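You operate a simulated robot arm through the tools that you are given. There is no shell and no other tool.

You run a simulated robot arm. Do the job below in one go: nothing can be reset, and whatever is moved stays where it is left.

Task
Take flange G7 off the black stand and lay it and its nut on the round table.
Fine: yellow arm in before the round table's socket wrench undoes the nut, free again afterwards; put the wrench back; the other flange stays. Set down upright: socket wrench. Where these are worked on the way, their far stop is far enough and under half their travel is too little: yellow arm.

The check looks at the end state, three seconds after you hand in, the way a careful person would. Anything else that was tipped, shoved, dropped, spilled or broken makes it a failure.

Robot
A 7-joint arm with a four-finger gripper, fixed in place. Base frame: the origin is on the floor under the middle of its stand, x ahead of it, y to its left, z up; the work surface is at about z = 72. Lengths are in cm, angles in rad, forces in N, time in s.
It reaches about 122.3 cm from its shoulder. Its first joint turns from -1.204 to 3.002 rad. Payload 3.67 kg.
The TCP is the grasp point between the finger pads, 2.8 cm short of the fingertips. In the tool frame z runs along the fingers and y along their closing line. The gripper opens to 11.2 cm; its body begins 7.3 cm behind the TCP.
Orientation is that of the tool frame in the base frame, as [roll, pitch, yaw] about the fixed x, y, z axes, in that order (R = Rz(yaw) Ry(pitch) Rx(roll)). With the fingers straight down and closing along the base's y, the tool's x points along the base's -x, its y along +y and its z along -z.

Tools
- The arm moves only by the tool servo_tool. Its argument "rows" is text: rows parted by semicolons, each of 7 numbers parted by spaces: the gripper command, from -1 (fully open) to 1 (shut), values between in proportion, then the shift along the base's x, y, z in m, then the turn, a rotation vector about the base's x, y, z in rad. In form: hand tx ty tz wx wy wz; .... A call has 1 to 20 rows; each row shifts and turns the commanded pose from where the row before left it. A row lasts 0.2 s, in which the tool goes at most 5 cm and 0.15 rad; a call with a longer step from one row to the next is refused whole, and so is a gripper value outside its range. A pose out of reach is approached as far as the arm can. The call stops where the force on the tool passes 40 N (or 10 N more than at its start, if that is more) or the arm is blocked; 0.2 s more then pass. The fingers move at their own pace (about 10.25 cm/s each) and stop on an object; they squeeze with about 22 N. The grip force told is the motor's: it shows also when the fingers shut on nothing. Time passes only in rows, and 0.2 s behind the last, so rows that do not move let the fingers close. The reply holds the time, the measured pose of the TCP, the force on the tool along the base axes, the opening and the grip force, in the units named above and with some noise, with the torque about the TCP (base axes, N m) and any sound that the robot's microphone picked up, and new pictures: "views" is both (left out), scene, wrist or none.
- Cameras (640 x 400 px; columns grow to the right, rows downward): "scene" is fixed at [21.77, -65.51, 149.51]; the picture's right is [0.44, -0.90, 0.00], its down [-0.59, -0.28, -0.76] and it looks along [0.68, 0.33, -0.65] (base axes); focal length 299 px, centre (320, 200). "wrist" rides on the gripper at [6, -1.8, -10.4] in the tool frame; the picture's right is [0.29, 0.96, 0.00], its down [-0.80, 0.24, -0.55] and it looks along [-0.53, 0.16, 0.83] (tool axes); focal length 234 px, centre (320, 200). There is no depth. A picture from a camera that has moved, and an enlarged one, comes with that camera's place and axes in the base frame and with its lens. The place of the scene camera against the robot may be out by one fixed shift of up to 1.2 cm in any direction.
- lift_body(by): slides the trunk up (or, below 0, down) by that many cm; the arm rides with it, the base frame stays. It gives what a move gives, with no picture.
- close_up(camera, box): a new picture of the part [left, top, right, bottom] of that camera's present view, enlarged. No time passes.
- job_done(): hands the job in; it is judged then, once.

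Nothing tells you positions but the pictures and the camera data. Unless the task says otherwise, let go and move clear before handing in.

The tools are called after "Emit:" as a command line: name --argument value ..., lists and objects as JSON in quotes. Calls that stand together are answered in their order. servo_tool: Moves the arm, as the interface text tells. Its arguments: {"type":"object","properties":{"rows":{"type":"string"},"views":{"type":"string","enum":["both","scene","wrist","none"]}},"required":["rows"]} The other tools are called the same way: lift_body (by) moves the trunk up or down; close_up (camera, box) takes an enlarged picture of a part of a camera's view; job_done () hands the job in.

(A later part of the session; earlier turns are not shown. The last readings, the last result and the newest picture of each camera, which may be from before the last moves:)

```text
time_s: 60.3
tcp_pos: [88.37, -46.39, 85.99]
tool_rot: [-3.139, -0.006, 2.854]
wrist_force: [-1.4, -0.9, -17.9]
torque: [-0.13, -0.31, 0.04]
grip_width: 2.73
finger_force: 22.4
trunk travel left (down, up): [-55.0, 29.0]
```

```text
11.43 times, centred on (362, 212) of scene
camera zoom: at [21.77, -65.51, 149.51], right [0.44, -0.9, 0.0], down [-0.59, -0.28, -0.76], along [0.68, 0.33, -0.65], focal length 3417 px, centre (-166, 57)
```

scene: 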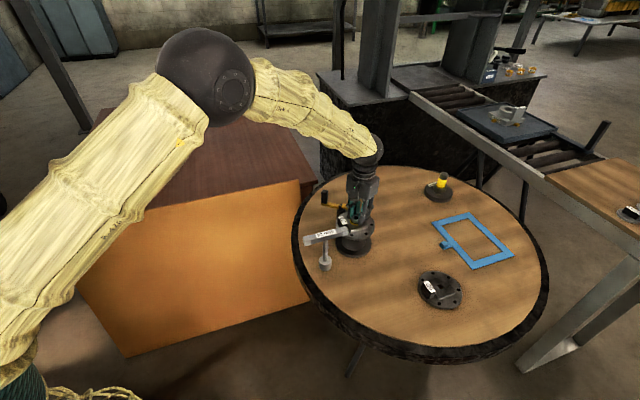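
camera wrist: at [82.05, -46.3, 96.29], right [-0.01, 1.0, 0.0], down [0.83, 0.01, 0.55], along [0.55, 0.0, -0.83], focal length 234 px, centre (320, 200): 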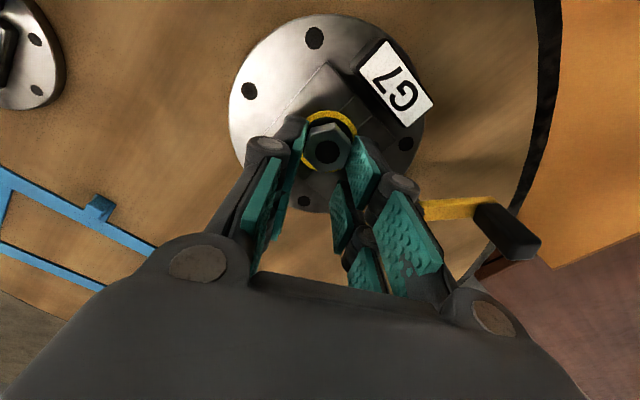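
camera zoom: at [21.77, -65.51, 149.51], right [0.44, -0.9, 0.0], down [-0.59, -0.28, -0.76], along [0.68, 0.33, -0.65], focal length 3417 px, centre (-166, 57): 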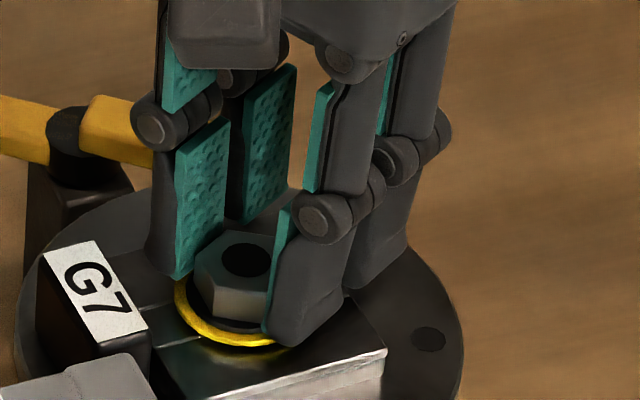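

The pull reached 18 N with no movement, so the nut is still threaded: I'd turned it too little. I'll let go, put the yellow arm back in and use the wrench for a longer turn.

Emit:
servo_tool --rows "1 0 0 -0.004 0 0 0; 0.6 0 0 0 0 0 0; 0.1 0 0 0 0 0 0; 0.1 0 0 0 0 0 0; 0.1 0 0 0.02 0 0 0; 0.1 0 0 0.04 0 0 0; 0.4 0 0 0.04 0 0 0; 1 0 0 0.03 0 0 0; 1 0 0 0.02 0 0 0; 1 0 0 0 0 0 0" --views "both"

Emit:
close_up --camera "scene" --box '[300, 170, 400, 270]'

```text
time_s: 62.5
tcp_pos: [88.31, -46.36, 101.01]
tool_rot: [-3.14, -0.004, 2.855]
wrist_force: [-0.5, 0.5, -0.5]
torque: [-0.05, -0.01, -0.03]
grip_width: 0.01
finger_force: 21.8
trunk travel left (down, up): [-55.0, 29.0]
camera wrist: at [82.08, -46.29, 111.42], right [-0.01, 1.0, 0.0], down [0.83, 0.01, 0.55], along [0.55, 0.0, -0.83], focal length 234 px, centre (320, 200)
```

scene: 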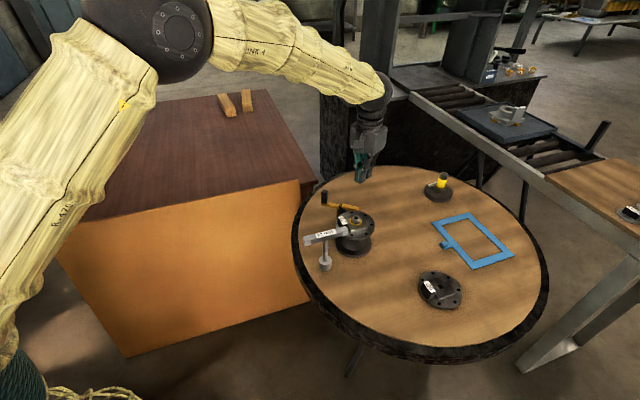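
wrist: 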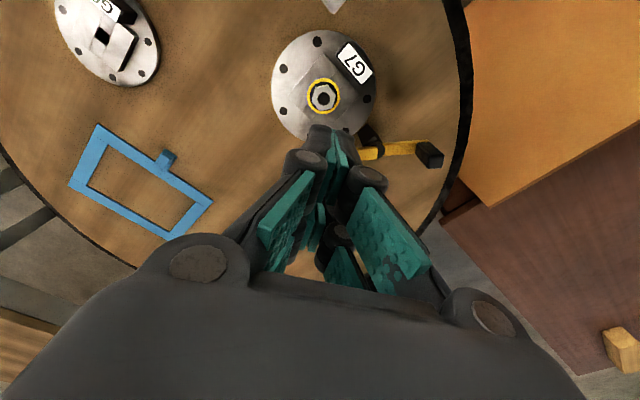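

```text
4.00 times, centred on (350, 220) of scene
camera zoom: at [21.77, -65.51, 149.51], right [0.44, -0.9, 0.0], down [-0.59, -0.28, -0.76], along [0.68, 0.33, -0.65], focal length 1196 px, centre (200, 120)
```

zoom: 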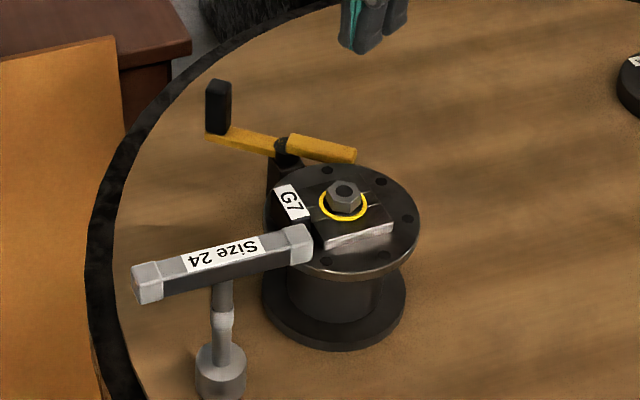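

Everything stands as before. I'll take a quick close look at the nut and stud from above before repeating the sequence.

Emit:
close_up --camera "wrist" --box '[298, 70, 348, 120]'

Emit:
close_up --camera "scene" --box '[345, 200, 375, 230]'

```text
8.00 times, centred on (323, 95) of wrist
camera zoom: at [82.08, -46.29, 111.42], right [-0.01, 1.0, 0.0], down [0.83, 0.01, 0.55], along [0.55, 0.0, -0.83], focal length 1873 px, centre (296, 1040)
```

zoom: 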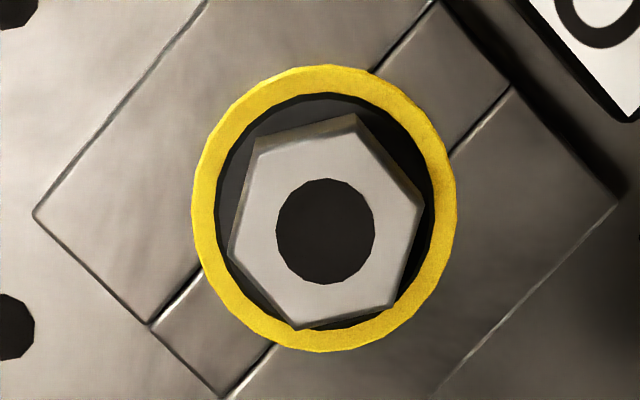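

```text
13.33 times, centred on (360, 215) of scene
camera zoom: at [21.77, -65.51, 149.51], right [0.44, -0.9, 0.0], down [-0.59, -0.28, -0.76], along [0.68, 0.33, -0.65], focal length 3987 px, centre (-213, 0)
```

zoom: 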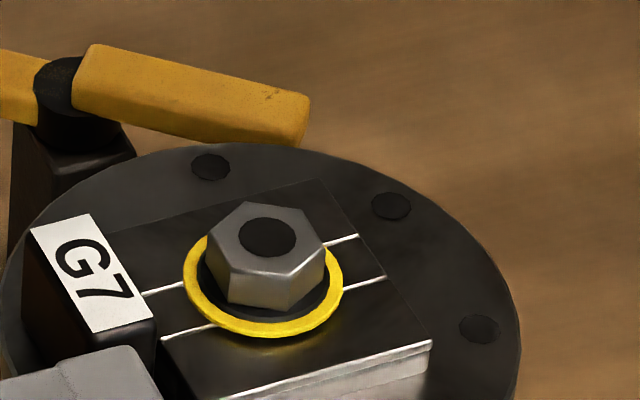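

The nut shows no new looseness. I'll go back to the near side of the yellow knob and push the arm in again as before.

Emit:
servo_tool --rows "1 -0.005 0.035 0 0 0 0.14; 1 -0.005 0.035 0 0 0 0.147; 1 -0.005 0.035 0 0 0 0; 1 -0.003 0.035 0 0 0 0; 1 0 0 -0.04 0 0 0; 1 0 0 -0.045 0 0 0; 1 0 0 -0.045 0 0 0; 1 0 0 -0.024 0 0 0; 1 0 0 0 0 0 0" --views "scene"

```text
time_s: 64.5
tcp_pos: [86.29, -32.32, 85.65]
tool_rot: [-3.14, 0.0, -3.141]
wrist_force: [0.3, -0.2, 0.3]
torque: [0.0, 0.02, 0.0]
grip_width: 0.0
finger_force: 22.2
trunk travel left (down, up): [-55.0, 29.0]
```

scene: 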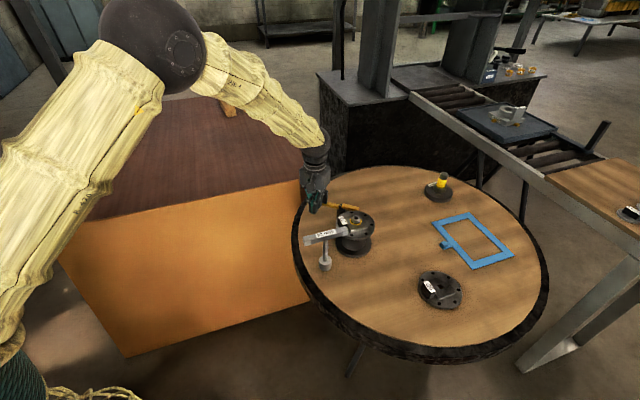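

The hand is on the near side of the knob again. I'll push toward +x along the same arc until the stop.

Emit:
servo_tool --rows "1 0.012 0 0 0 0 0; 1 0.012 0 0 0 0 0; 1 0.012 0 0 0 0 0; 1 0.006 0 0 0 0 0; 1 0.006 0 0 0 0 0; 1 0.006 0 0 0 0 0; 1 0.006 0 0 0 0 0; 1 0.006 -0.001 0 0 0 0; 1 0.006 -0.001 0 0 0 0; 1 0.006 -0.002 0 0 0 0; 1 0.006 -0.002 0 0 0 0; 1 0.005 -0.001 0 0 0 0; 1 0.005 -0.001 0 0 0 0; 1 0.004 -0.002 0 0 0 0; 1 0.004 -0.002 0 0 0 0; 1 0 0 0 0 0 0" --views "both"

Emit:
close_up --camera "scene" --box '[300, 160, 370, 220]'

```text
time_s: 67.4
tcp_pos: [95.44, -32.95, 85.44]
tool_rot: [-3.141, -0.013, -3.14]
wrist_force: [-23.7, 2.3, 11.1]
torque: [-0.05, 0.03, -0.08]
grip_width: 0.0
finger_force: 35.4
trunk travel left (down, up): [-55.0, 29.0]
stopped in row 14: the force on the tool passed its limit at 46 N (the readings are from after the stop); the commanded pose is now the measured one
camera wrist: at [89.54, -34.72, 95.96], right [-0.29, 0.96, 0.0], down [0.8, 0.24, 0.54], along [0.52, 0.16, -0.84], focal length 234 px, centre (320, 200)
```

scene: 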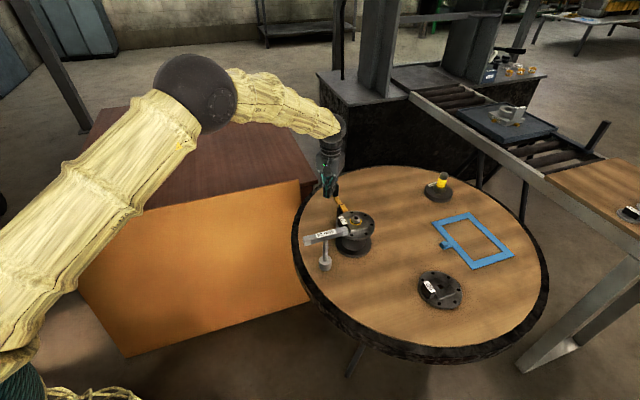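
wrist: 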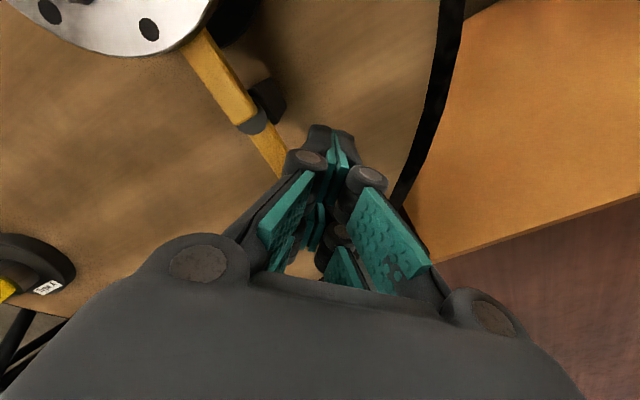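

```text
6.67 times, centred on (335, 190) of scene
camera zoom: at [21.77, -65.51, 149.51], right [0.44, -0.9, 0.0], down [-0.59, -0.28, -0.76], along [0.68, 0.33, -0.65], focal length 1993 px, centre (220, 267)
```

zoom: 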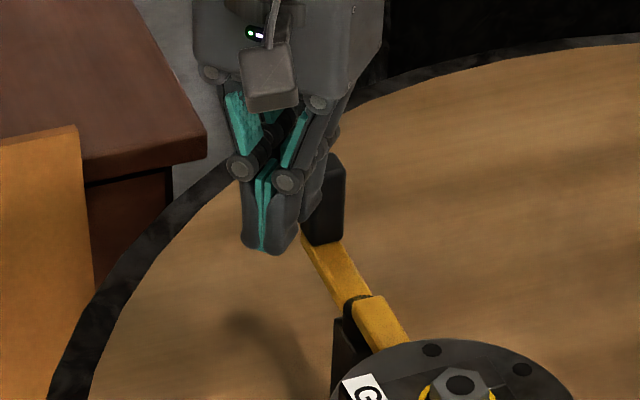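

The arm is in against its stop again. I'll back off and return above the wrench handle with the hand turned to match it.

Emit:
servo_tool --rows "1 -0.01 0.002 0 0 -0.013 0; 1 -0.02 0 0 0 0 0; 1 -0.02 0 0.02 0 0 0; 1 -0.02 0 0.04 0 0 0; 0 -0.015 -0.01 0.04 0 0 0; -1 -0.02 -0.01 0.04 0 0 0; -1 -0.0177 -0.0104 0.001 0 0 -0.1313; -1 -0.0177 -0.0104 0.001 0 0 -0.1313; -1 -0.0177 -0.0104 0.001 0 0 -0.1313; -1 -0.0177 -0.0104 0.001 0 0 -0.1313; -1 -0.0177 -0.0104 0.001 0 0 -0.1313; -1 -0.0177 -0.0104 0.001 0 0 -0.1313; -1 0 0 0 0 0 0; -1 0 0 0 0 0 0" --views "both"

Emit:
close_up --camera "wrist" --box '[180, 40, 460, 260]'

Emit:
close_up --camera "scene" --box '[300, 170, 390, 270]'

```text
time_s: 70.4
tcp_pos: [74.51, -41.11, 99.77]
tool_rot: [-3.141, 0.0, 2.353]
wrist_force: [0.3, 0.1, -0.7]
torque: [-0.02, 0.01, 0.01]
grip_width: 11.19
finger_force: 0.2
trunk travel left (down, up): [-55.0, 29.0]
camera wrist: at [68.97, -38.0, 110.18], right [0.47, 0.88, 0.0], down [0.73, -0.39, 0.55], along [0.49, -0.26, -0.83], focal length 234 px, centre (320, 200)
```

scene: 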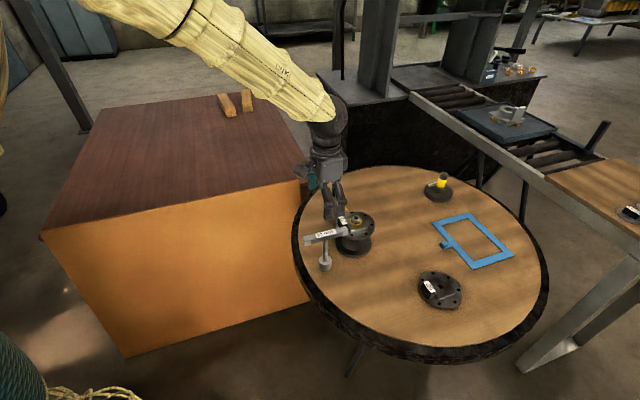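
wrist: 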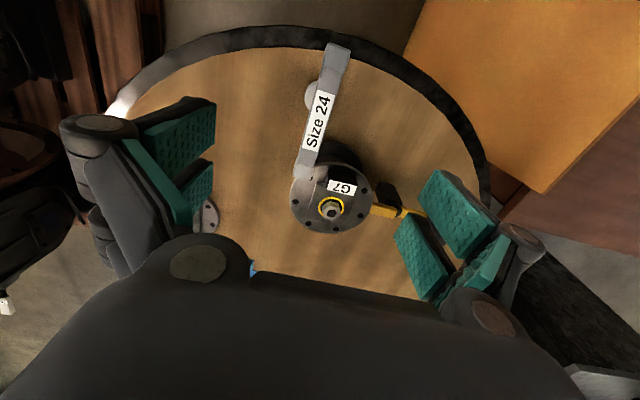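

```text
1.82 times, centred on (320, 150) of wrist
camera zoom: at [68.97, -38.0, 110.18], right [0.47, 0.88, 0.0], down [0.73, -0.39, 0.55], along [0.49, -0.26, -0.83], focal length 426 px, centre (320, 291)
```

zoom: 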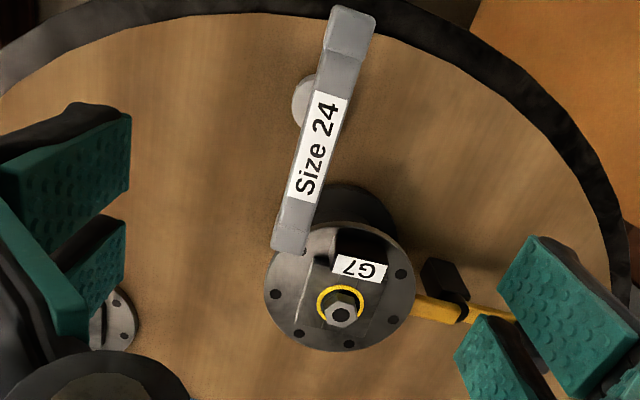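

```text
4.00 times, centred on (345, 220) of scene
camera zoom: at [21.77, -65.51, 149.51], right [0.44, -0.9, 0.0], down [-0.59, -0.28, -0.76], along [0.68, 0.33, -0.65], focal length 1196 px, centre (220, 120)
```

zoom: 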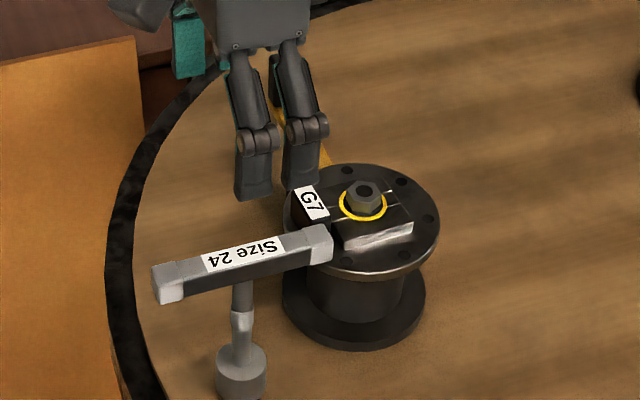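

The arm is in and the wrench stands in the same place. The handle is centred under the hand to within 0.1 cm; I'll go down and grip it.

Emit:
servo_tool --rows "-1 -0.0007 -0.0007 -0.04 0 0 0; -1 0 0 -0.04 0 0 0; -1 0 0 -0.04 0 0 0; -1 0 0 -0.024 0 0 0; -1 0 0 0 0 0 0; -0.5 0 0 0 0 0 0; 0 0 0 0 0 0 0; 0.4 0 0 0 0 0 0; 0.7 0 0 0 0 0 0; 1 0 0 0 0 0 0; 1 0 0 0 0 0 0; 1 0 0 0 0 0 0" --views "scene"

Emit:
close_up --camera "scene" --box '[290, 170, 380, 280]'

```text
time_s: 73.0
tcp_pos: [74.53, -41.01, 85.4]
tool_rot: [-3.141, -0.001, 2.358]
wrist_force: [-0.2, -0.6, 0.3]
torque: [-0.03, -0.02, -0.02]
grip_width: 1.88
finger_force: 22.4
trunk travel left (down, up): [-55.0, 29.0]
```

scene: 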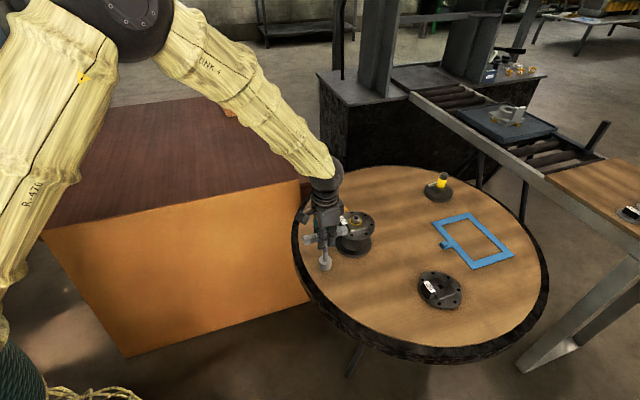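

```text
3.64 times, centred on (335, 225) of scene
camera zoom: at [21.77, -65.51, 149.51], right [0.44, -0.9, 0.0], down [-0.59, -0.28, -0.76], along [0.68, 0.33, -0.65], focal length 1087 px, centre (266, 109)
```

zoom: 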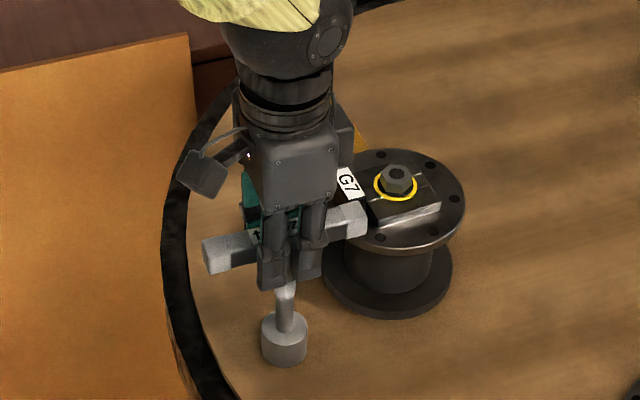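

Gripped with no side force. I'll lift, carry by the same offset as before (12.36, -4.77), and pre-turn the hand clockwise so the socket still matches the nut's hex and has a long counterclockwise stroke.

Emit:
servo_tool --rows "1 0 0 0.01 0 0 0; 1 0 0 0.03 0 0 0; 1 0 0 0.04 0 0 0; 1 0 0 0.04 0 0 0; 1 0 0 0.025 0 0 0; 1 0.02472 -0.00954 0 0 0 -0.1096; 1 0.02472 -0.00954 0 0 0 -0.1096; 1 0.02472 -0.00954 0 0 0 -0.1096; 1 0.02472 -0.00954 0 0 0 -0.1096; 1 0.02472 -0.00954 0 0 0 -0.1096; 1 0 0 0 0 0 0; 1 0 0 0 0 0 0" --views "both"

Emit:
close_up --camera "scene" --box '[330, 190, 390, 230]'

Emit:
close_up --camera "wrist" --box '[250, 20, 350, 130]'

```text
time_s: 75.6
tcp_pos: [87.05, -45.75, 99.61]
tool_rot: [-3.141, 0.001, 1.808]
wrist_force: [0.9, 0.2, -3.1]
torque: [0.03, -0.03, 0.0]
grip_width: 1.87
finger_force: 22.4
trunk travel left (down, up): [-55.0, 29.0]
camera wrist: at [83.89, -40.35, 110.08], right [0.86, 0.5, 0.0], down [0.42, -0.72, 0.55], along [0.28, -0.48, -0.83], focal length 234 px, centre (320, 200)
```

scene: 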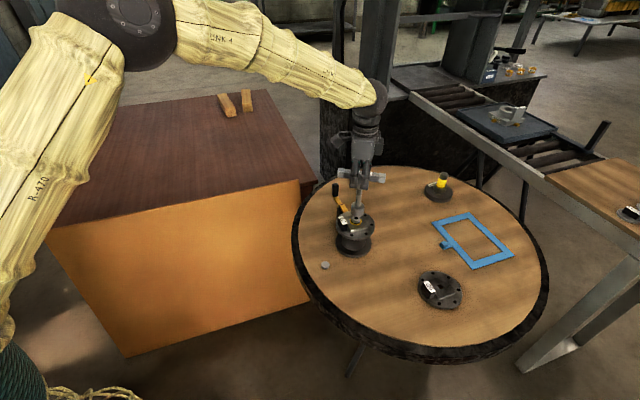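
wrist: 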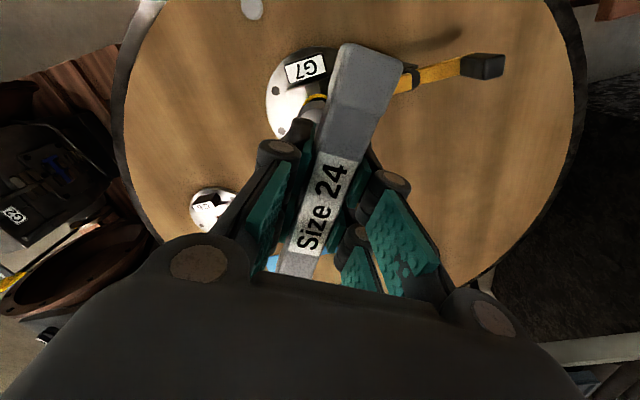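

```text
10.00 times, centred on (360, 210) of scene
camera zoom: at [21.77, -65.51, 149.51], right [0.44, -0.9, 0.0], down [-0.59, -0.28, -0.76], along [0.68, 0.33, -0.65], focal length 2990 px, centre (-80, 100)
```

zoom: 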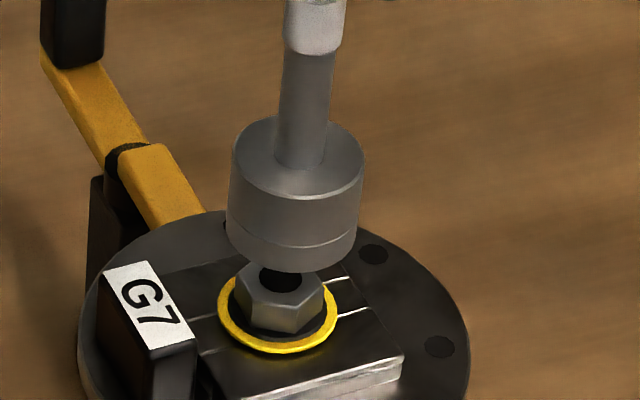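

```text
3.64 times, centred on (300, 75) of wrist
camera zoom: at [83.89, -40.35, 110.08], right [0.86, 0.5, 0.0], down [0.42, -0.72, 0.55], along [0.28, -0.48, -0.83], focal length 852 px, centre (393, 654)
```

zoom: 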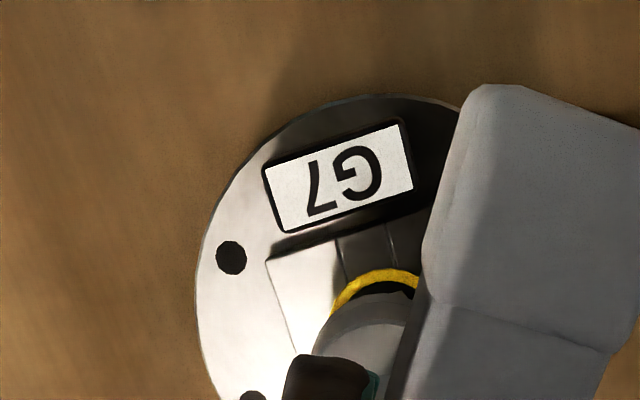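

The socket is about 0.1 cm off; I'll correct that and lower onto the nut.

Emit:
servo_tool --rows "1 -0.0004 0.0009 -0.005 0 0 0; 1 0 0 -0.007 0 0 0; 1 0 0 -0.005 0 0 0; 1 0 0 -0.004 0 0 0; 1 0 0 -0.004 0 0 0; 1 0 0 -0.003 0 0 0; 1 0 0 -0.002 0 0 0; 1 0 0 0 0 0 0" --views "none"

Emit:
close_up --camera "scene" --box '[330, 190, 390, 230]'

```text
time_s: 77.4
tcp_pos: [86.99, -45.91, 96.8]
tool_rot: [-3.141, 0.0, 1.807]
wrist_force: [0.8, 0.9, -2.3]
torque: [0.0, -0.09, 0.01]
grip_width: 1.87
finger_force: 21.6
trunk travel left (down, up): [-55.0, 29.0]
```

```text
10.00 times, centred on (360, 210) of scene
camera zoom: at [21.77, -65.51, 149.51], right [0.44, -0.9, 0.0], down [-0.59, -0.28, -0.76], along [0.68, 0.33, -0.65], focal length 2990 px, centre (-80, 100)
```

zoom: 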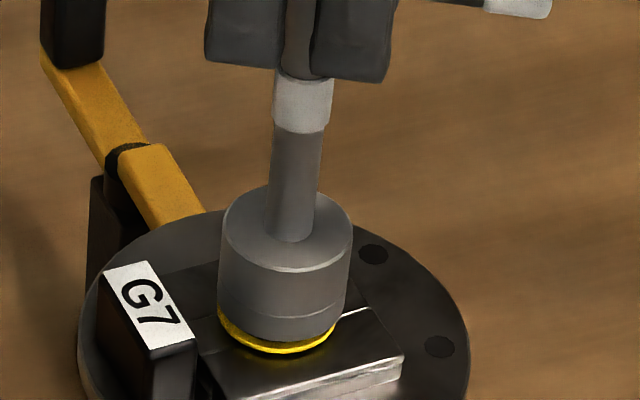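

The socket is around the nut. I'll lower slightly more to full depth.

Emit:
servo_tool --rows "1 0 0 -0.002 0 0 0; 1 0 0 -0.002 0 0 0; 1 0 0 0 0 0 0" --views "none"

```text
time_s: 78.2
tcp_pos: [86.92, -45.92, 96.47]
tool_rot: [-3.141, 0.002, 1.808]
wrist_force: [0.1, -0.3, 0.6]
torque: [-0.13, -0.14, 0.0]
grip_width: 1.87
finger_force: 21.9
trunk travel left (down, up): [-55.0, 29.0]
```

Light contact now: seated. I'll turn counterclockwise, rising very slightly with the nut.

Emit:
servo_tool --rows "1 0 0 0.0001 0 0 0.12; 1 0 0 0.0001 0 0 0.12; 1 0 0 0.0001 0 0 0.12; 1 0 0 0.0001 0 0 0.12; 1 0 0 0.0001 0 0 0.12; 1 0 0 0.0001 0 0 0.12; 1 0 0 0.0001 0 0 0.12; 1 0 0 0.0001 0 0 0.12; 1 0 0 0.0001 0 0 0.12; 1 0 0 0.0001 0 0 0.12; 1 0 0 0 0 0 0" --views "both"

Emit:
close_up --camera "scene" --box '[330, 180, 390, 230]'

```text
time_s: 80.6
tcp_pos: [86.93, -45.91, 96.67]
tool_rot: [3.141, 0.001, 3.01]
wrist_force: [0.8, 0.2, 0.1]
torque: [0.09, 0.02, 0.02]
grip_width: 1.89
finger_force: 21.9
trunk travel left (down, up): [-55.0, 29.0]
camera wrist: at [80.66, -46.66, 106.99], right [-0.16, 0.99, 0.0], down [0.82, 0.13, 0.55], along [0.55, 0.09, -0.83], focal length 234 px, centre (320, 200)
```

scene: 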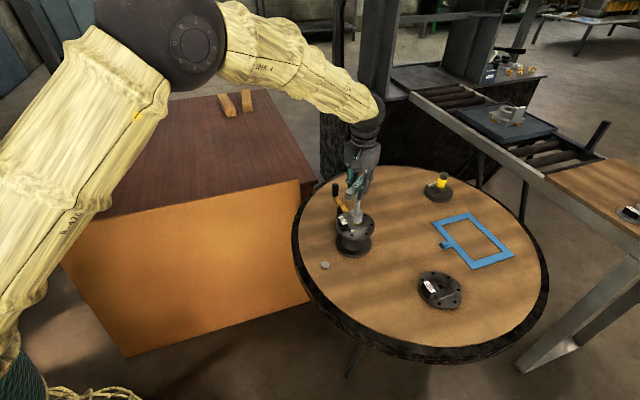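
wrist: 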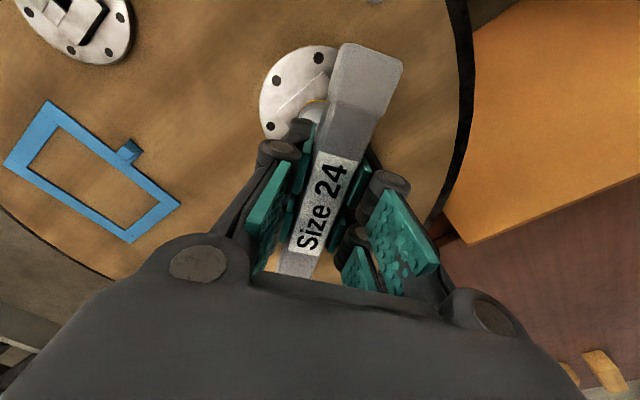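

```text
8.00 times, centred on (360, 205) of scene
camera zoom: at [21.77, -65.51, 149.51], right [0.44, -0.9, 0.0], down [-0.59, -0.28, -0.76], along [0.68, 0.33, -0.65], focal length 2392 px, centre (0, 160)
```

zoom: 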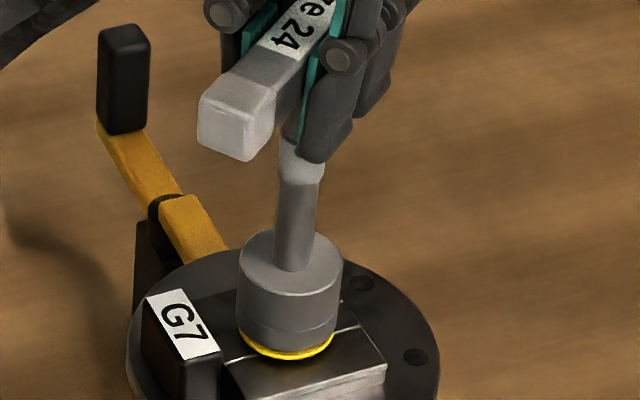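

Turning freely. I'll continue the stroke another 1.4 rad.

Emit:
servo_tool --rows "1 0 0 0.0001 0 0 0.12; 1 0 0 0.0001 0 0 0.12; 1 0 0 0.0001 0 0 0.12; 1 0 0 0.0001 0 0 0.12; 1 0 0 0.0001 0 0 0.12; 1 0 0 0.0001 0 0 0.12; 1 0 0 0.0001 0 0 0.12; 1 0 0 0.0001 0 0 0.12; 1 0 0 0.0001 0 0 0.12; 1 0 0 0.0001 0 0 0.12; 1 0 0 0.0001 0 0 0.12; 1 0 0 0.0001 0 0 0.08; 1 0 0 0 0 0 0" --views "both"

Emit:
close_up --camera "scene" --box '[330, 180, 390, 230]'

```text
time_s: 83.4
tcp_pos: [86.79, -45.78, 96.86]
tool_rot: [-3.14, 0.002, -1.874]
wrist_force: [1.0, -2.7, 5.4]
torque: [-0.39, -0.01, 0.01]
grip_width: 1.88
finger_force: 21.8
trunk travel left (down, up): [-55.0, 29.0]
camera wrist: at [86.73, -52.02, 107.16], right [-1.0, 0.01, 0.0], down [0.01, 0.83, 0.56], along [0.01, 0.56, -0.83], focal length 234 px, centre (320, 200)
```

scene: 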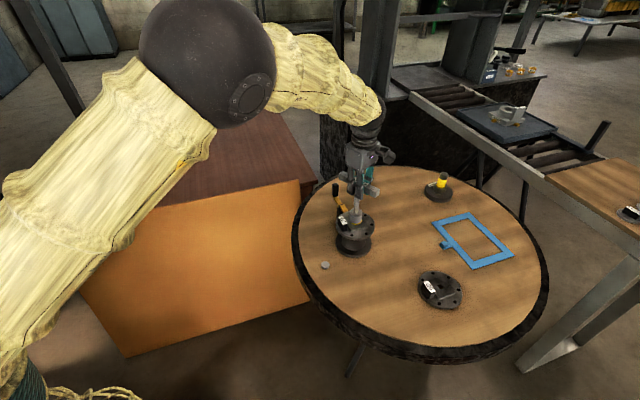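
wrist: 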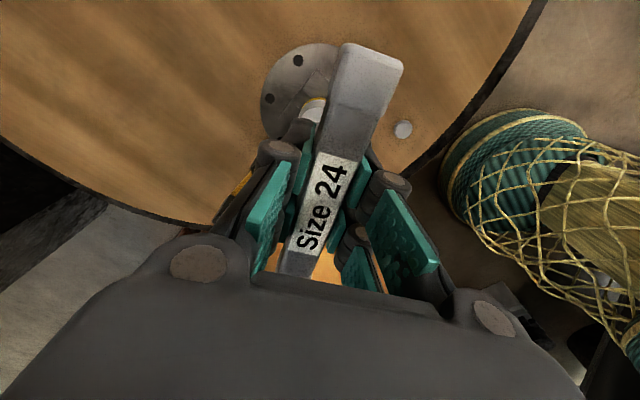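

```text
8.00 times, centred on (360, 205) of scene
camera zoom: at [21.77, -65.51, 149.51], right [0.44, -0.9, 0.0], down [-0.59, -0.28, -0.76], along [0.68, 0.33, -0.65], focal length 2392 px, centre (0, 160)
```

zoom: 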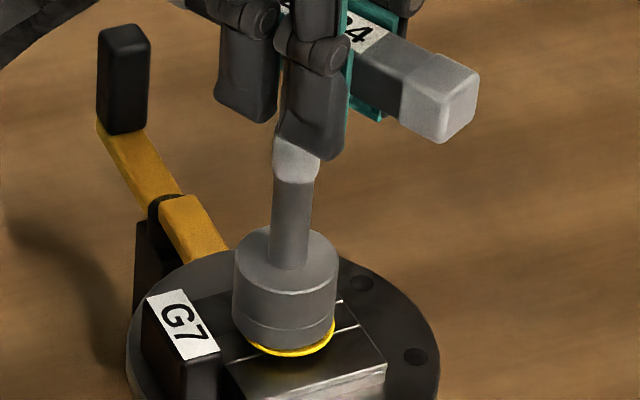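

The stroke is 2.6 rad now. I'll raise the wrench to see what the nut looks like.

Emit:
servo_tool --rows "1 0 0 0.005 0 0 0; 1 0 0 0.01 0 0 0; 1 0 0 0.01 0 0 0; 1 0 0 0.01 0 0 0; 1 0 0 0 0 0 0" --views "both"

Emit:
close_up --camera "scene" --box '[340, 190, 380, 230]'

Emit:
close_up --camera "wrist" --box '[250, 30, 350, 130]'

```text
time_s: 84.6
tcp_pos: [86.89, -45.9, 100.17]
tool_rot: [3.141, 0.0, -1.874]
wrist_force: [-0.5, -0.7, -3.7]
torque: [0.01, -0.03, 0.0]
grip_width: 1.88
finger_force: 22.0
trunk travel left (down, up): [-55.0, 29.0]
camera wrist: at [86.8, -52.03, 110.53], right [-1.0, 0.01, 0.0], down [0.01, 0.83, 0.56], along [0.01, 0.56, -0.83], focal length 234 px, centre (320, 200)
```

scene: 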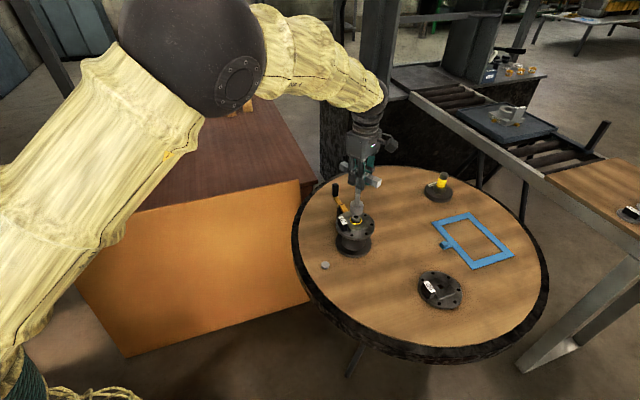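
wrist: 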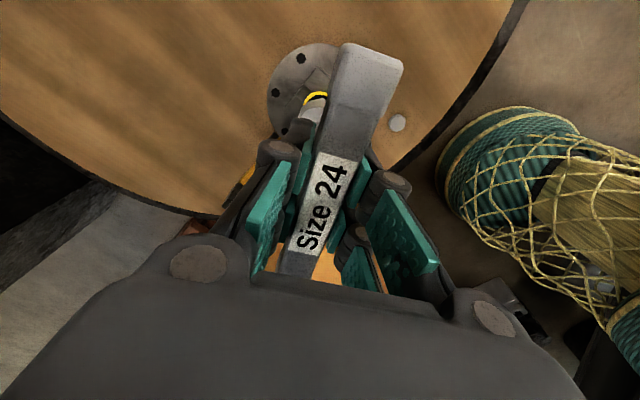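

```text
10.00 times, centred on (360, 210) of scene
camera zoom: at [21.77, -65.51, 149.51], right [0.44, -0.9, 0.0], down [-0.59, -0.28, -0.76], along [0.68, 0.33, -0.65], focal length 2990 px, centre (-80, 100)
```

zoom: 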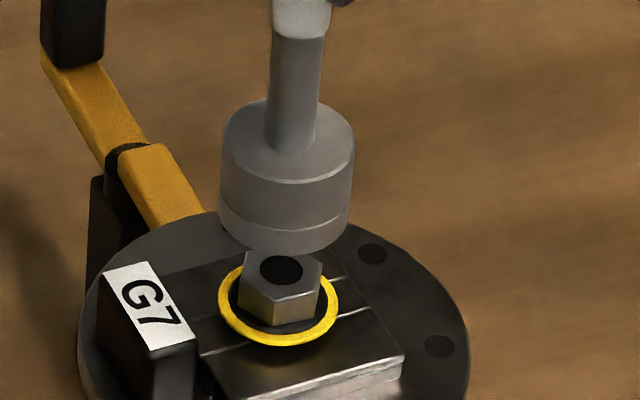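

```text
4.00 times, centred on (300, 80) of wrist
camera zoom: at [86.8, -52.03, 110.53], right [-1.0, 0.01, 0.0], down [0.01, 0.83, 0.56], along [0.01, 0.56, -0.83], focal length 937 px, centre (400, 680)
```

zoom: 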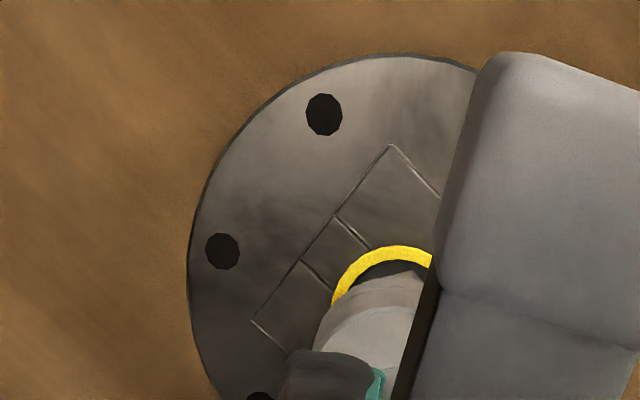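

The nut has turned and risen about 0.6 cm in all, with the ring rising along with it, so it is unscrewing at about 0.95 cm per turn. I'll turn the hand back 180° above the nut for another stroke.

Emit:
servo_tool --rows "1 0 0 0.003 0 0 -0.149; 1 0 0 0 0 0 -0.149; 1 0 0 0 0 0 -0.149; 1 0 0 0 0 0 -0.149; 1 0 0 0 0 0 -0.149; 1 0 0 0 0 0 -0.149; 1 0 0 0 0 0 -0.149; 1 0 0 0 0 0 -0.149; 1 0 0 0 0 0 -0.149; 1 0 0 0 0 0 -0.149; 1 0 0 0 0 0 -0.149; 1 0 0 0 0 0 -0.149; 1 0 0 0 0 0 -0.149; 1 0 0 0 0 0 -0.149; 1 0 0 0 0 0 -0.1; 1 0 0 0 0 0 0" --views "both"

Emit:
close_up --camera "scene" --box '[330, 180, 390, 230]'

```text
time_s: 88.0
tcp_pos: [86.95, -45.72, 100.52]
tool_rot: [3.142, 0.0, 2.223]
wrist_force: [0.1, 0.6, -3.6]
torque: [0.03, 0.02, 0.03]
grip_width: 1.9
finger_force: 22.0
trunk travel left (down, up): [-55.0, 29.0]
camera wrist: at [81.8, -42.05, 110.94], right [0.59, 0.81, 0.0], down [0.67, -0.49, 0.55], along [0.45, -0.33, -0.83], focal length 234 px, centre (320, 200)
```

scene: 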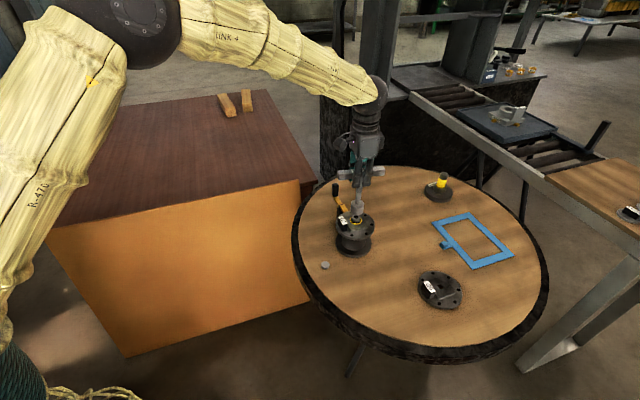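
wrist: 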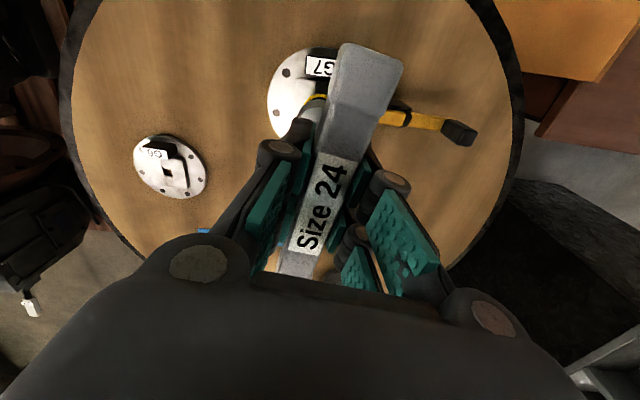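

```text
8.00 times, centred on (360, 205) of scene
camera zoom: at [21.77, -65.51, 149.51], right [0.44, -0.9, 0.0], down [-0.59, -0.28, -0.76], along [0.68, 0.33, -0.65], focal length 2392 px, centre (0, 160)
```

zoom: 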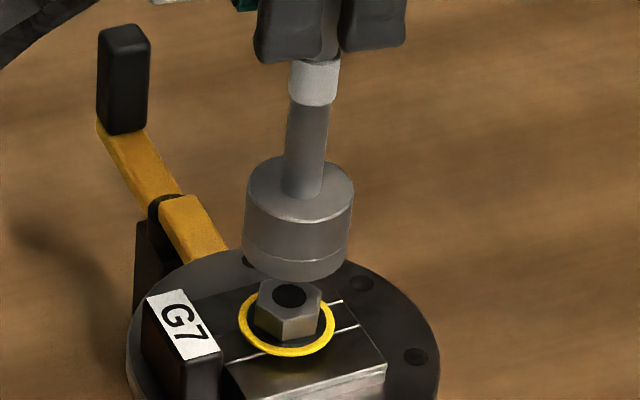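

The hand follows well. I'll turn the remaining 0.956 rad to complete the 180° and check that it gets there.

Emit:
servo_tool --rows "1 0 0 0 0 0 -0.1365; 1 0 0 0 0 0 -0.1365; 1 0 0 0 0 0 -0.1365; 1 0 0 0 0 0 -0.1365; 1 0 0 0 0 0 -0.1365; 1 0 0 0 0 0 -0.1365; 1 0 0 0 0 0 -0.1366; 1 0 0 0 0 0 0; 1 0 0 0 0 0 0" --views "both"

Emit:
close_up --camera "scene" --box '[330, 190, 390, 230]'

```text
time_s: 90.0
tcp_pos: [86.81, -45.72, 100.41]
tool_rot: [-3.139, -0.001, 1.268]
wrist_force: [-1.1, 0.2, -3.2]
torque: [0.0, 0.0, -0.03]
grip_width: 1.89
finger_force: 21.8
trunk travel left (down, up): [-55.0, 29.0]
camera wrist: at [86.96, -39.49, 110.84], right [1.0, -0.01, 0.0], down [-0.01, -0.83, 0.55], along [-0.01, -0.55, -0.83], focal length 234 px, centre (320, 200)
```

scene: 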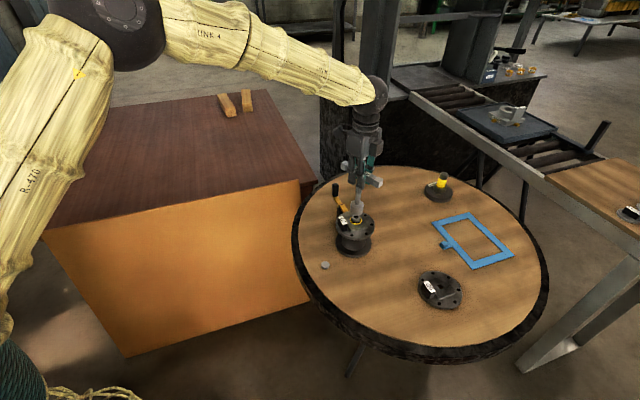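
wrist: 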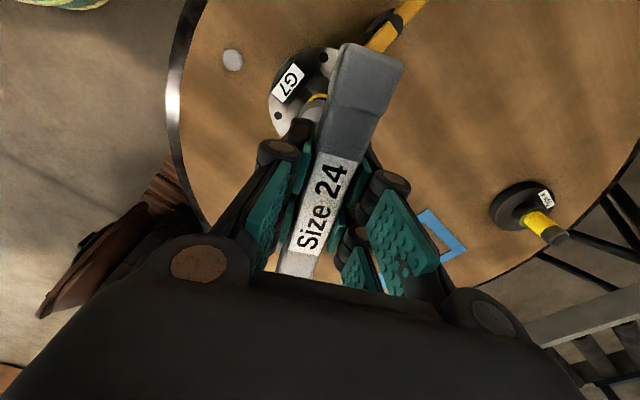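

```text
10.00 times, centred on (360, 210) of scene
camera zoom: at [21.77, -65.51, 149.51], right [0.44, -0.9, 0.0], down [-0.59, -0.28, -0.76], along [0.68, 0.33, -0.65], focal length 2990 px, centre (-80, 100)
```

zoom: 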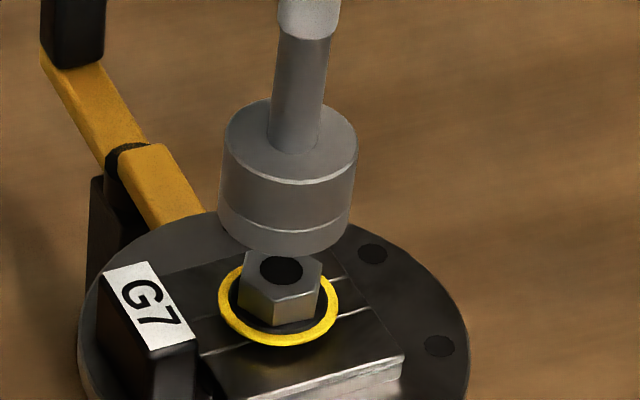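

The hand reached it. A small sideways correction (0.15 cm), then I'll lower onto the nut again.

Emit:
servo_tool --rows "1 0.0006 -0.0013 -0.005 0 0 0; 1 0 0 -0.007 0 0 0; 1 0 0 -0.006 0 0 0; 1 0 0 -0.005 0 0 0; 1 0 0 -0.004 0 0 0; 1 0 0 -0.003 0 0 0; 1 0 0 -0.002 0 0 0; 1 0 0 0 0 0 0" --views "none"

Emit:
close_up --camera "scene" --box '[330, 190, 390, 230]'

```text
time_s: 91.8
tcp_pos: [87.01, -45.94, 97.24]
tool_rot: [-3.141, -0.001, 1.268]
wrist_force: [0.7, -0.1, -3.0]
torque: [0.01, -0.06, 0.0]
grip_width: 1.89
finger_force: 22.6
trunk travel left (down, up): [-55.0, 29.0]
```

```text
10.00 times, centred on (360, 210) of scene
camera zoom: at [21.77, -65.51, 149.51], right [0.44, -0.9, 0.0], down [-0.59, -0.28, -0.76], along [0.68, 0.33, -0.65], focal length 2990 px, centre (-80, 100)
```

zoom: 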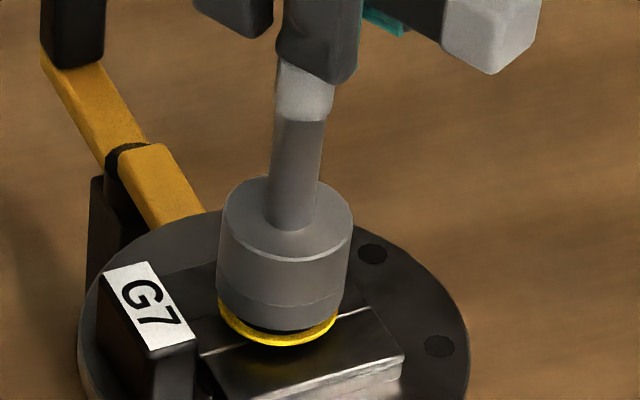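

The socket is on. I'll seat it and turn counterclockwise with a long stroke, rising with the nut.

Emit:
servo_tool --rows "1 0 0 -0.002 0 0 0; 1 0 0 -0.001 0 0 0; 1 0 0 0 0 0 0.14; 1 0 0 0.0002 0 0 0.14; 1 0 0 0.0002 0 0 0.14; 1 0 0 0.0002 0 0 0.14; 1 0 0 0.0002 0 0 0.14; 1 0 0 0.0002 0 0 0.14; 1 0 0 0.0002 0 0 0.14; 1 0 0 0.0002 0 0 0.14; 1 0 0 0.0002 0 0 0.14; 1 0 0 0.0002 0 0 0.14; 1 0 0 0.0002 0 0 0.14; 1 0 0 0.0002 0 0 0.14; 1 0 0 0.0002 0 0 0.14; 1 0 0 0.0002 0 0 0.14; 1 0 0 0.0002 0 0 0.14; 1 0 0 0.0002 0 0 0.14; 1 0 0 0 0 0 0" --views "none"

Emit:
close_up --camera "scene" --box '[330, 180, 390, 230]'

```text
time_s: 95.8
tcp_pos: [86.92, -45.96, 97.33]
tool_rot: [3.141, 0.0, -2.775]
wrist_force: [-0.5, 0.6, -3.0]
torque: [0.02, 0.03, 0.03]
grip_width: 1.88
finger_force: 21.8
trunk travel left (down, up): [-55.0, 29.0]
```

```text
8.00 times, centred on (360, 205) of scene
camera zoom: at [21.77, -65.51, 149.51], right [0.44, -0.9, 0.0], down [-0.59, -0.28, -0.76], along [0.68, 0.33, -0.65], focal length 2392 px, centre (0, 160)
```

zoom: 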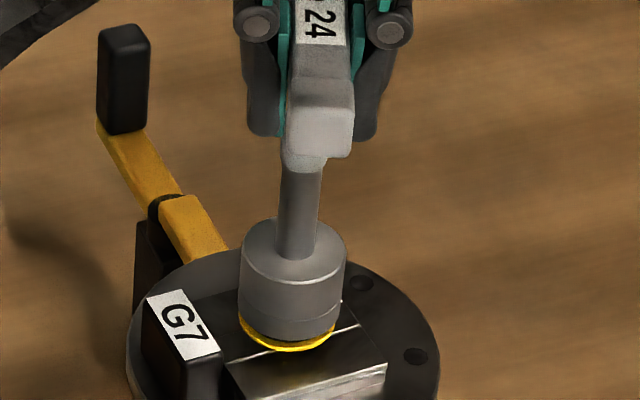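

No resistance. I'll finish the stroke (0.9 rad more).

Emit:
servo_tool --rows "1 0 0 0 0 0 0.14; 1 0 0 0.0001 0 0 0.14; 1 0 0 0.0001 0 0 0.14; 1 0 0 0.0001 0 0 0.14; 1 0 0 0.0001 0 0 0.14; 1 0 0 0.0001 0 0 0.14; 1 0 0 0 0 0 0.06; 1 0 0 0 0 0 0; 1 0 0 0.01 0 0 0; 1 0 0 0.01 0 0 0; 1 0 0 0.01 0 0 0; 1 0 0 0.008 0 0 0; 1 0 0 0 0 0 0" --views "both"

Emit:
close_up --camera "scene" --box '[340, 190, 380, 230]'

```text
time_s: 98.6
tcp_pos: [87.04, -46.22, 101.16]
tool_rot: [-3.141, 0.002, -1.876]
wrist_force: [0.3, 0.2, -3.9]
torque: [0.01, 0.02, 0.02]
grip_width: 1.87
finger_force: 21.9
trunk travel left (down, up): [-55.0, 29.0]
camera wrist: at [86.8, -52.25, 111.5], right [-1.0, 0.01, 0.0], down [0.01, 0.83, 0.56], along [0.01, 0.56, -0.83], focal length 234 px, centre (320, 200)
```

scene: 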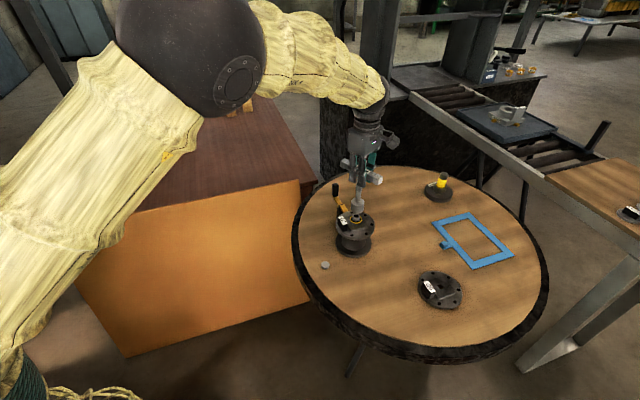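
wrist: 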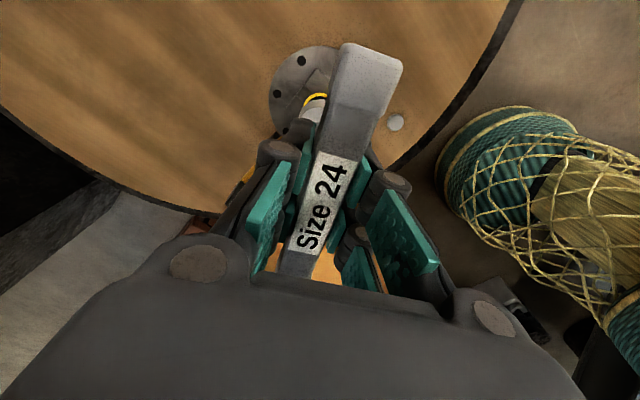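

```text
10.00 times, centred on (360, 210) of scene
camera zoom: at [21.77, -65.51, 149.51], right [0.44, -0.9, 0.0], down [-0.59, -0.28, -0.76], along [0.68, 0.33, -0.65], focal length 2990 px, centre (-80, 100)
```

zoom: 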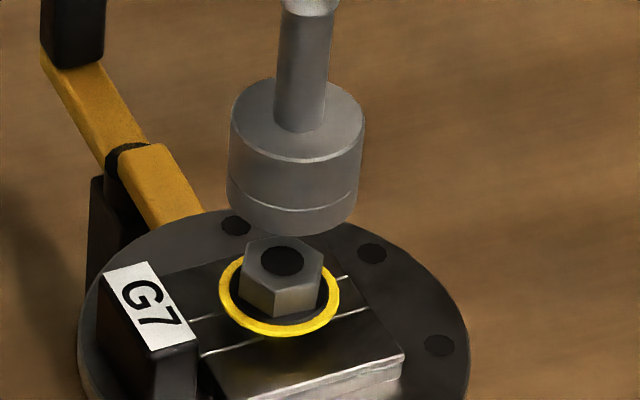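

It rose another 0.35 cm (about 0.9 in all) and is still on the stud. Another stroke: back 180° above the nut.

Emit:
servo_tool --rows "1 0 0 0.002 0 0 -0.15; 1 0 0 0 0 0 -0.15; 1 0 0 0 0 0 -0.15; 1 0 0 0 0 0 -0.15; 1 0 0 0 0 0 -0.15; 1 0 0 0 0 0 -0.15; 1 0 0 0 0 0 -0.15; 1 0 0 0 0 0 -0.15; 1 0 0 0 0 0 -0.15; 1 0 0 0 0 0 -0.15; 1 0 0 0 0 0 -0.15; 1 0 0 0 0 0 -0.15; 1 0 0 0 0 0 -0.15; 1 0 0 0 0 0 -0.15; 1 0 0 0 0 0 -0.15; 1 0 0 0 0 0 -0.15; 1 0 0 0 0 0 -0.15; 1 0 0 0 0 0 -0.15; 1 0 0 0 0 0 -0.15; 1 0 0 0 0 0 -0.15" --views "none"

Emit:
servo_tool --rows "1 0 0 0 0 0 -0.1416; 1 0 0 0 0 0 0; 1 0 0 0 0 0 0" --views "none"

Emit:
close_up --camera "scene" --box '[330, 190, 390, 230]'

```text
time_s: 102.8
tcp_pos: [86.95, -46.01, 101.38]
tool_rot: [-3.137, 0.0, 1.406]
wrist_force: [-0.8, -0.6, -3.0]
torque: [-0.02, 0.03, -0.03]
grip_width: 1.86
finger_force: 21.6
trunk travel left (down, up): [-55.0, 29.0]
```

```text
time_s: 103.6
tcp_pos: [86.87, -45.89, 101.42]
tool_rot: [-3.14, 0.0, 1.267]
wrist_force: [0.1, 0.9, -3.2]
torque: [0.03, -0.01, 0.0]
grip_width: 1.87
finger_force: 21.9
trunk travel left (down, up): [-55.0, 29.0]
```

```text
10.00 times, centred on (360, 210) of scene
camera zoom: at [21.77, -65.51, 149.51], right [0.44, -0.9, 0.0], down [-0.59, -0.28, -0.76], along [0.68, 0.33, -0.65], focal length 2990 px, centre (-80, 100)
```

zoom: 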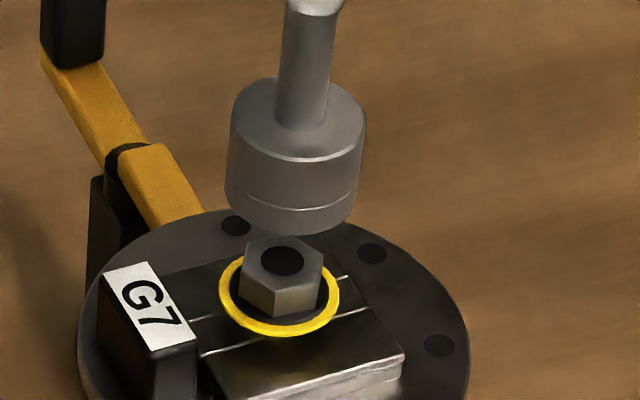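

The socket is well aligned over the nut. I'll lower onto it.

Emit:
servo_tool --rows "1 0 0 -0.01 0 0 0; 1 0 0 -0.01 0 0 0; 1 0 0 -0.008 0 0 0; 1 0 0 -0.005 0 0 0; 1 0 0 -0.003 0 0 0; 1 0 0 -0.002 0 0 0; 1 0 0 -0.002 0 0 0; 1 0 0 0 0 0 0" --views "none"

Emit:
close_up --camera "scene" --box '[330, 190, 390, 230]'

```text
time_s: 105.4
tcp_pos: [87.05, -45.98, 97.34]
tool_rot: [-3.14, 0.0, 1.267]
wrist_force: [-0.7, 0.5, -3.4]
torque: [-0.01, -0.04, 0.01]
grip_width: 1.86
finger_force: 22.4
trunk travel left (down, up): [-55.0, 29.0]
```

```text
10.00 times, centred on (360, 210) of scene
camera zoom: at [21.77, -65.51, 149.51], right [0.44, -0.9, 0.0], down [-0.59, -0.28, -0.76], along [0.68, 0.33, -0.65], focal length 2990 px, centre (-80, 100)
```

zoom: 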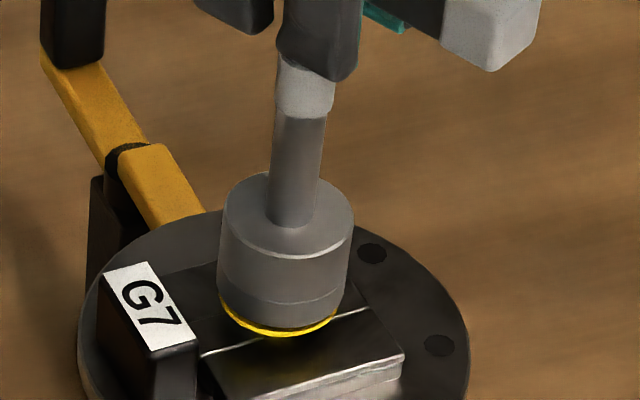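

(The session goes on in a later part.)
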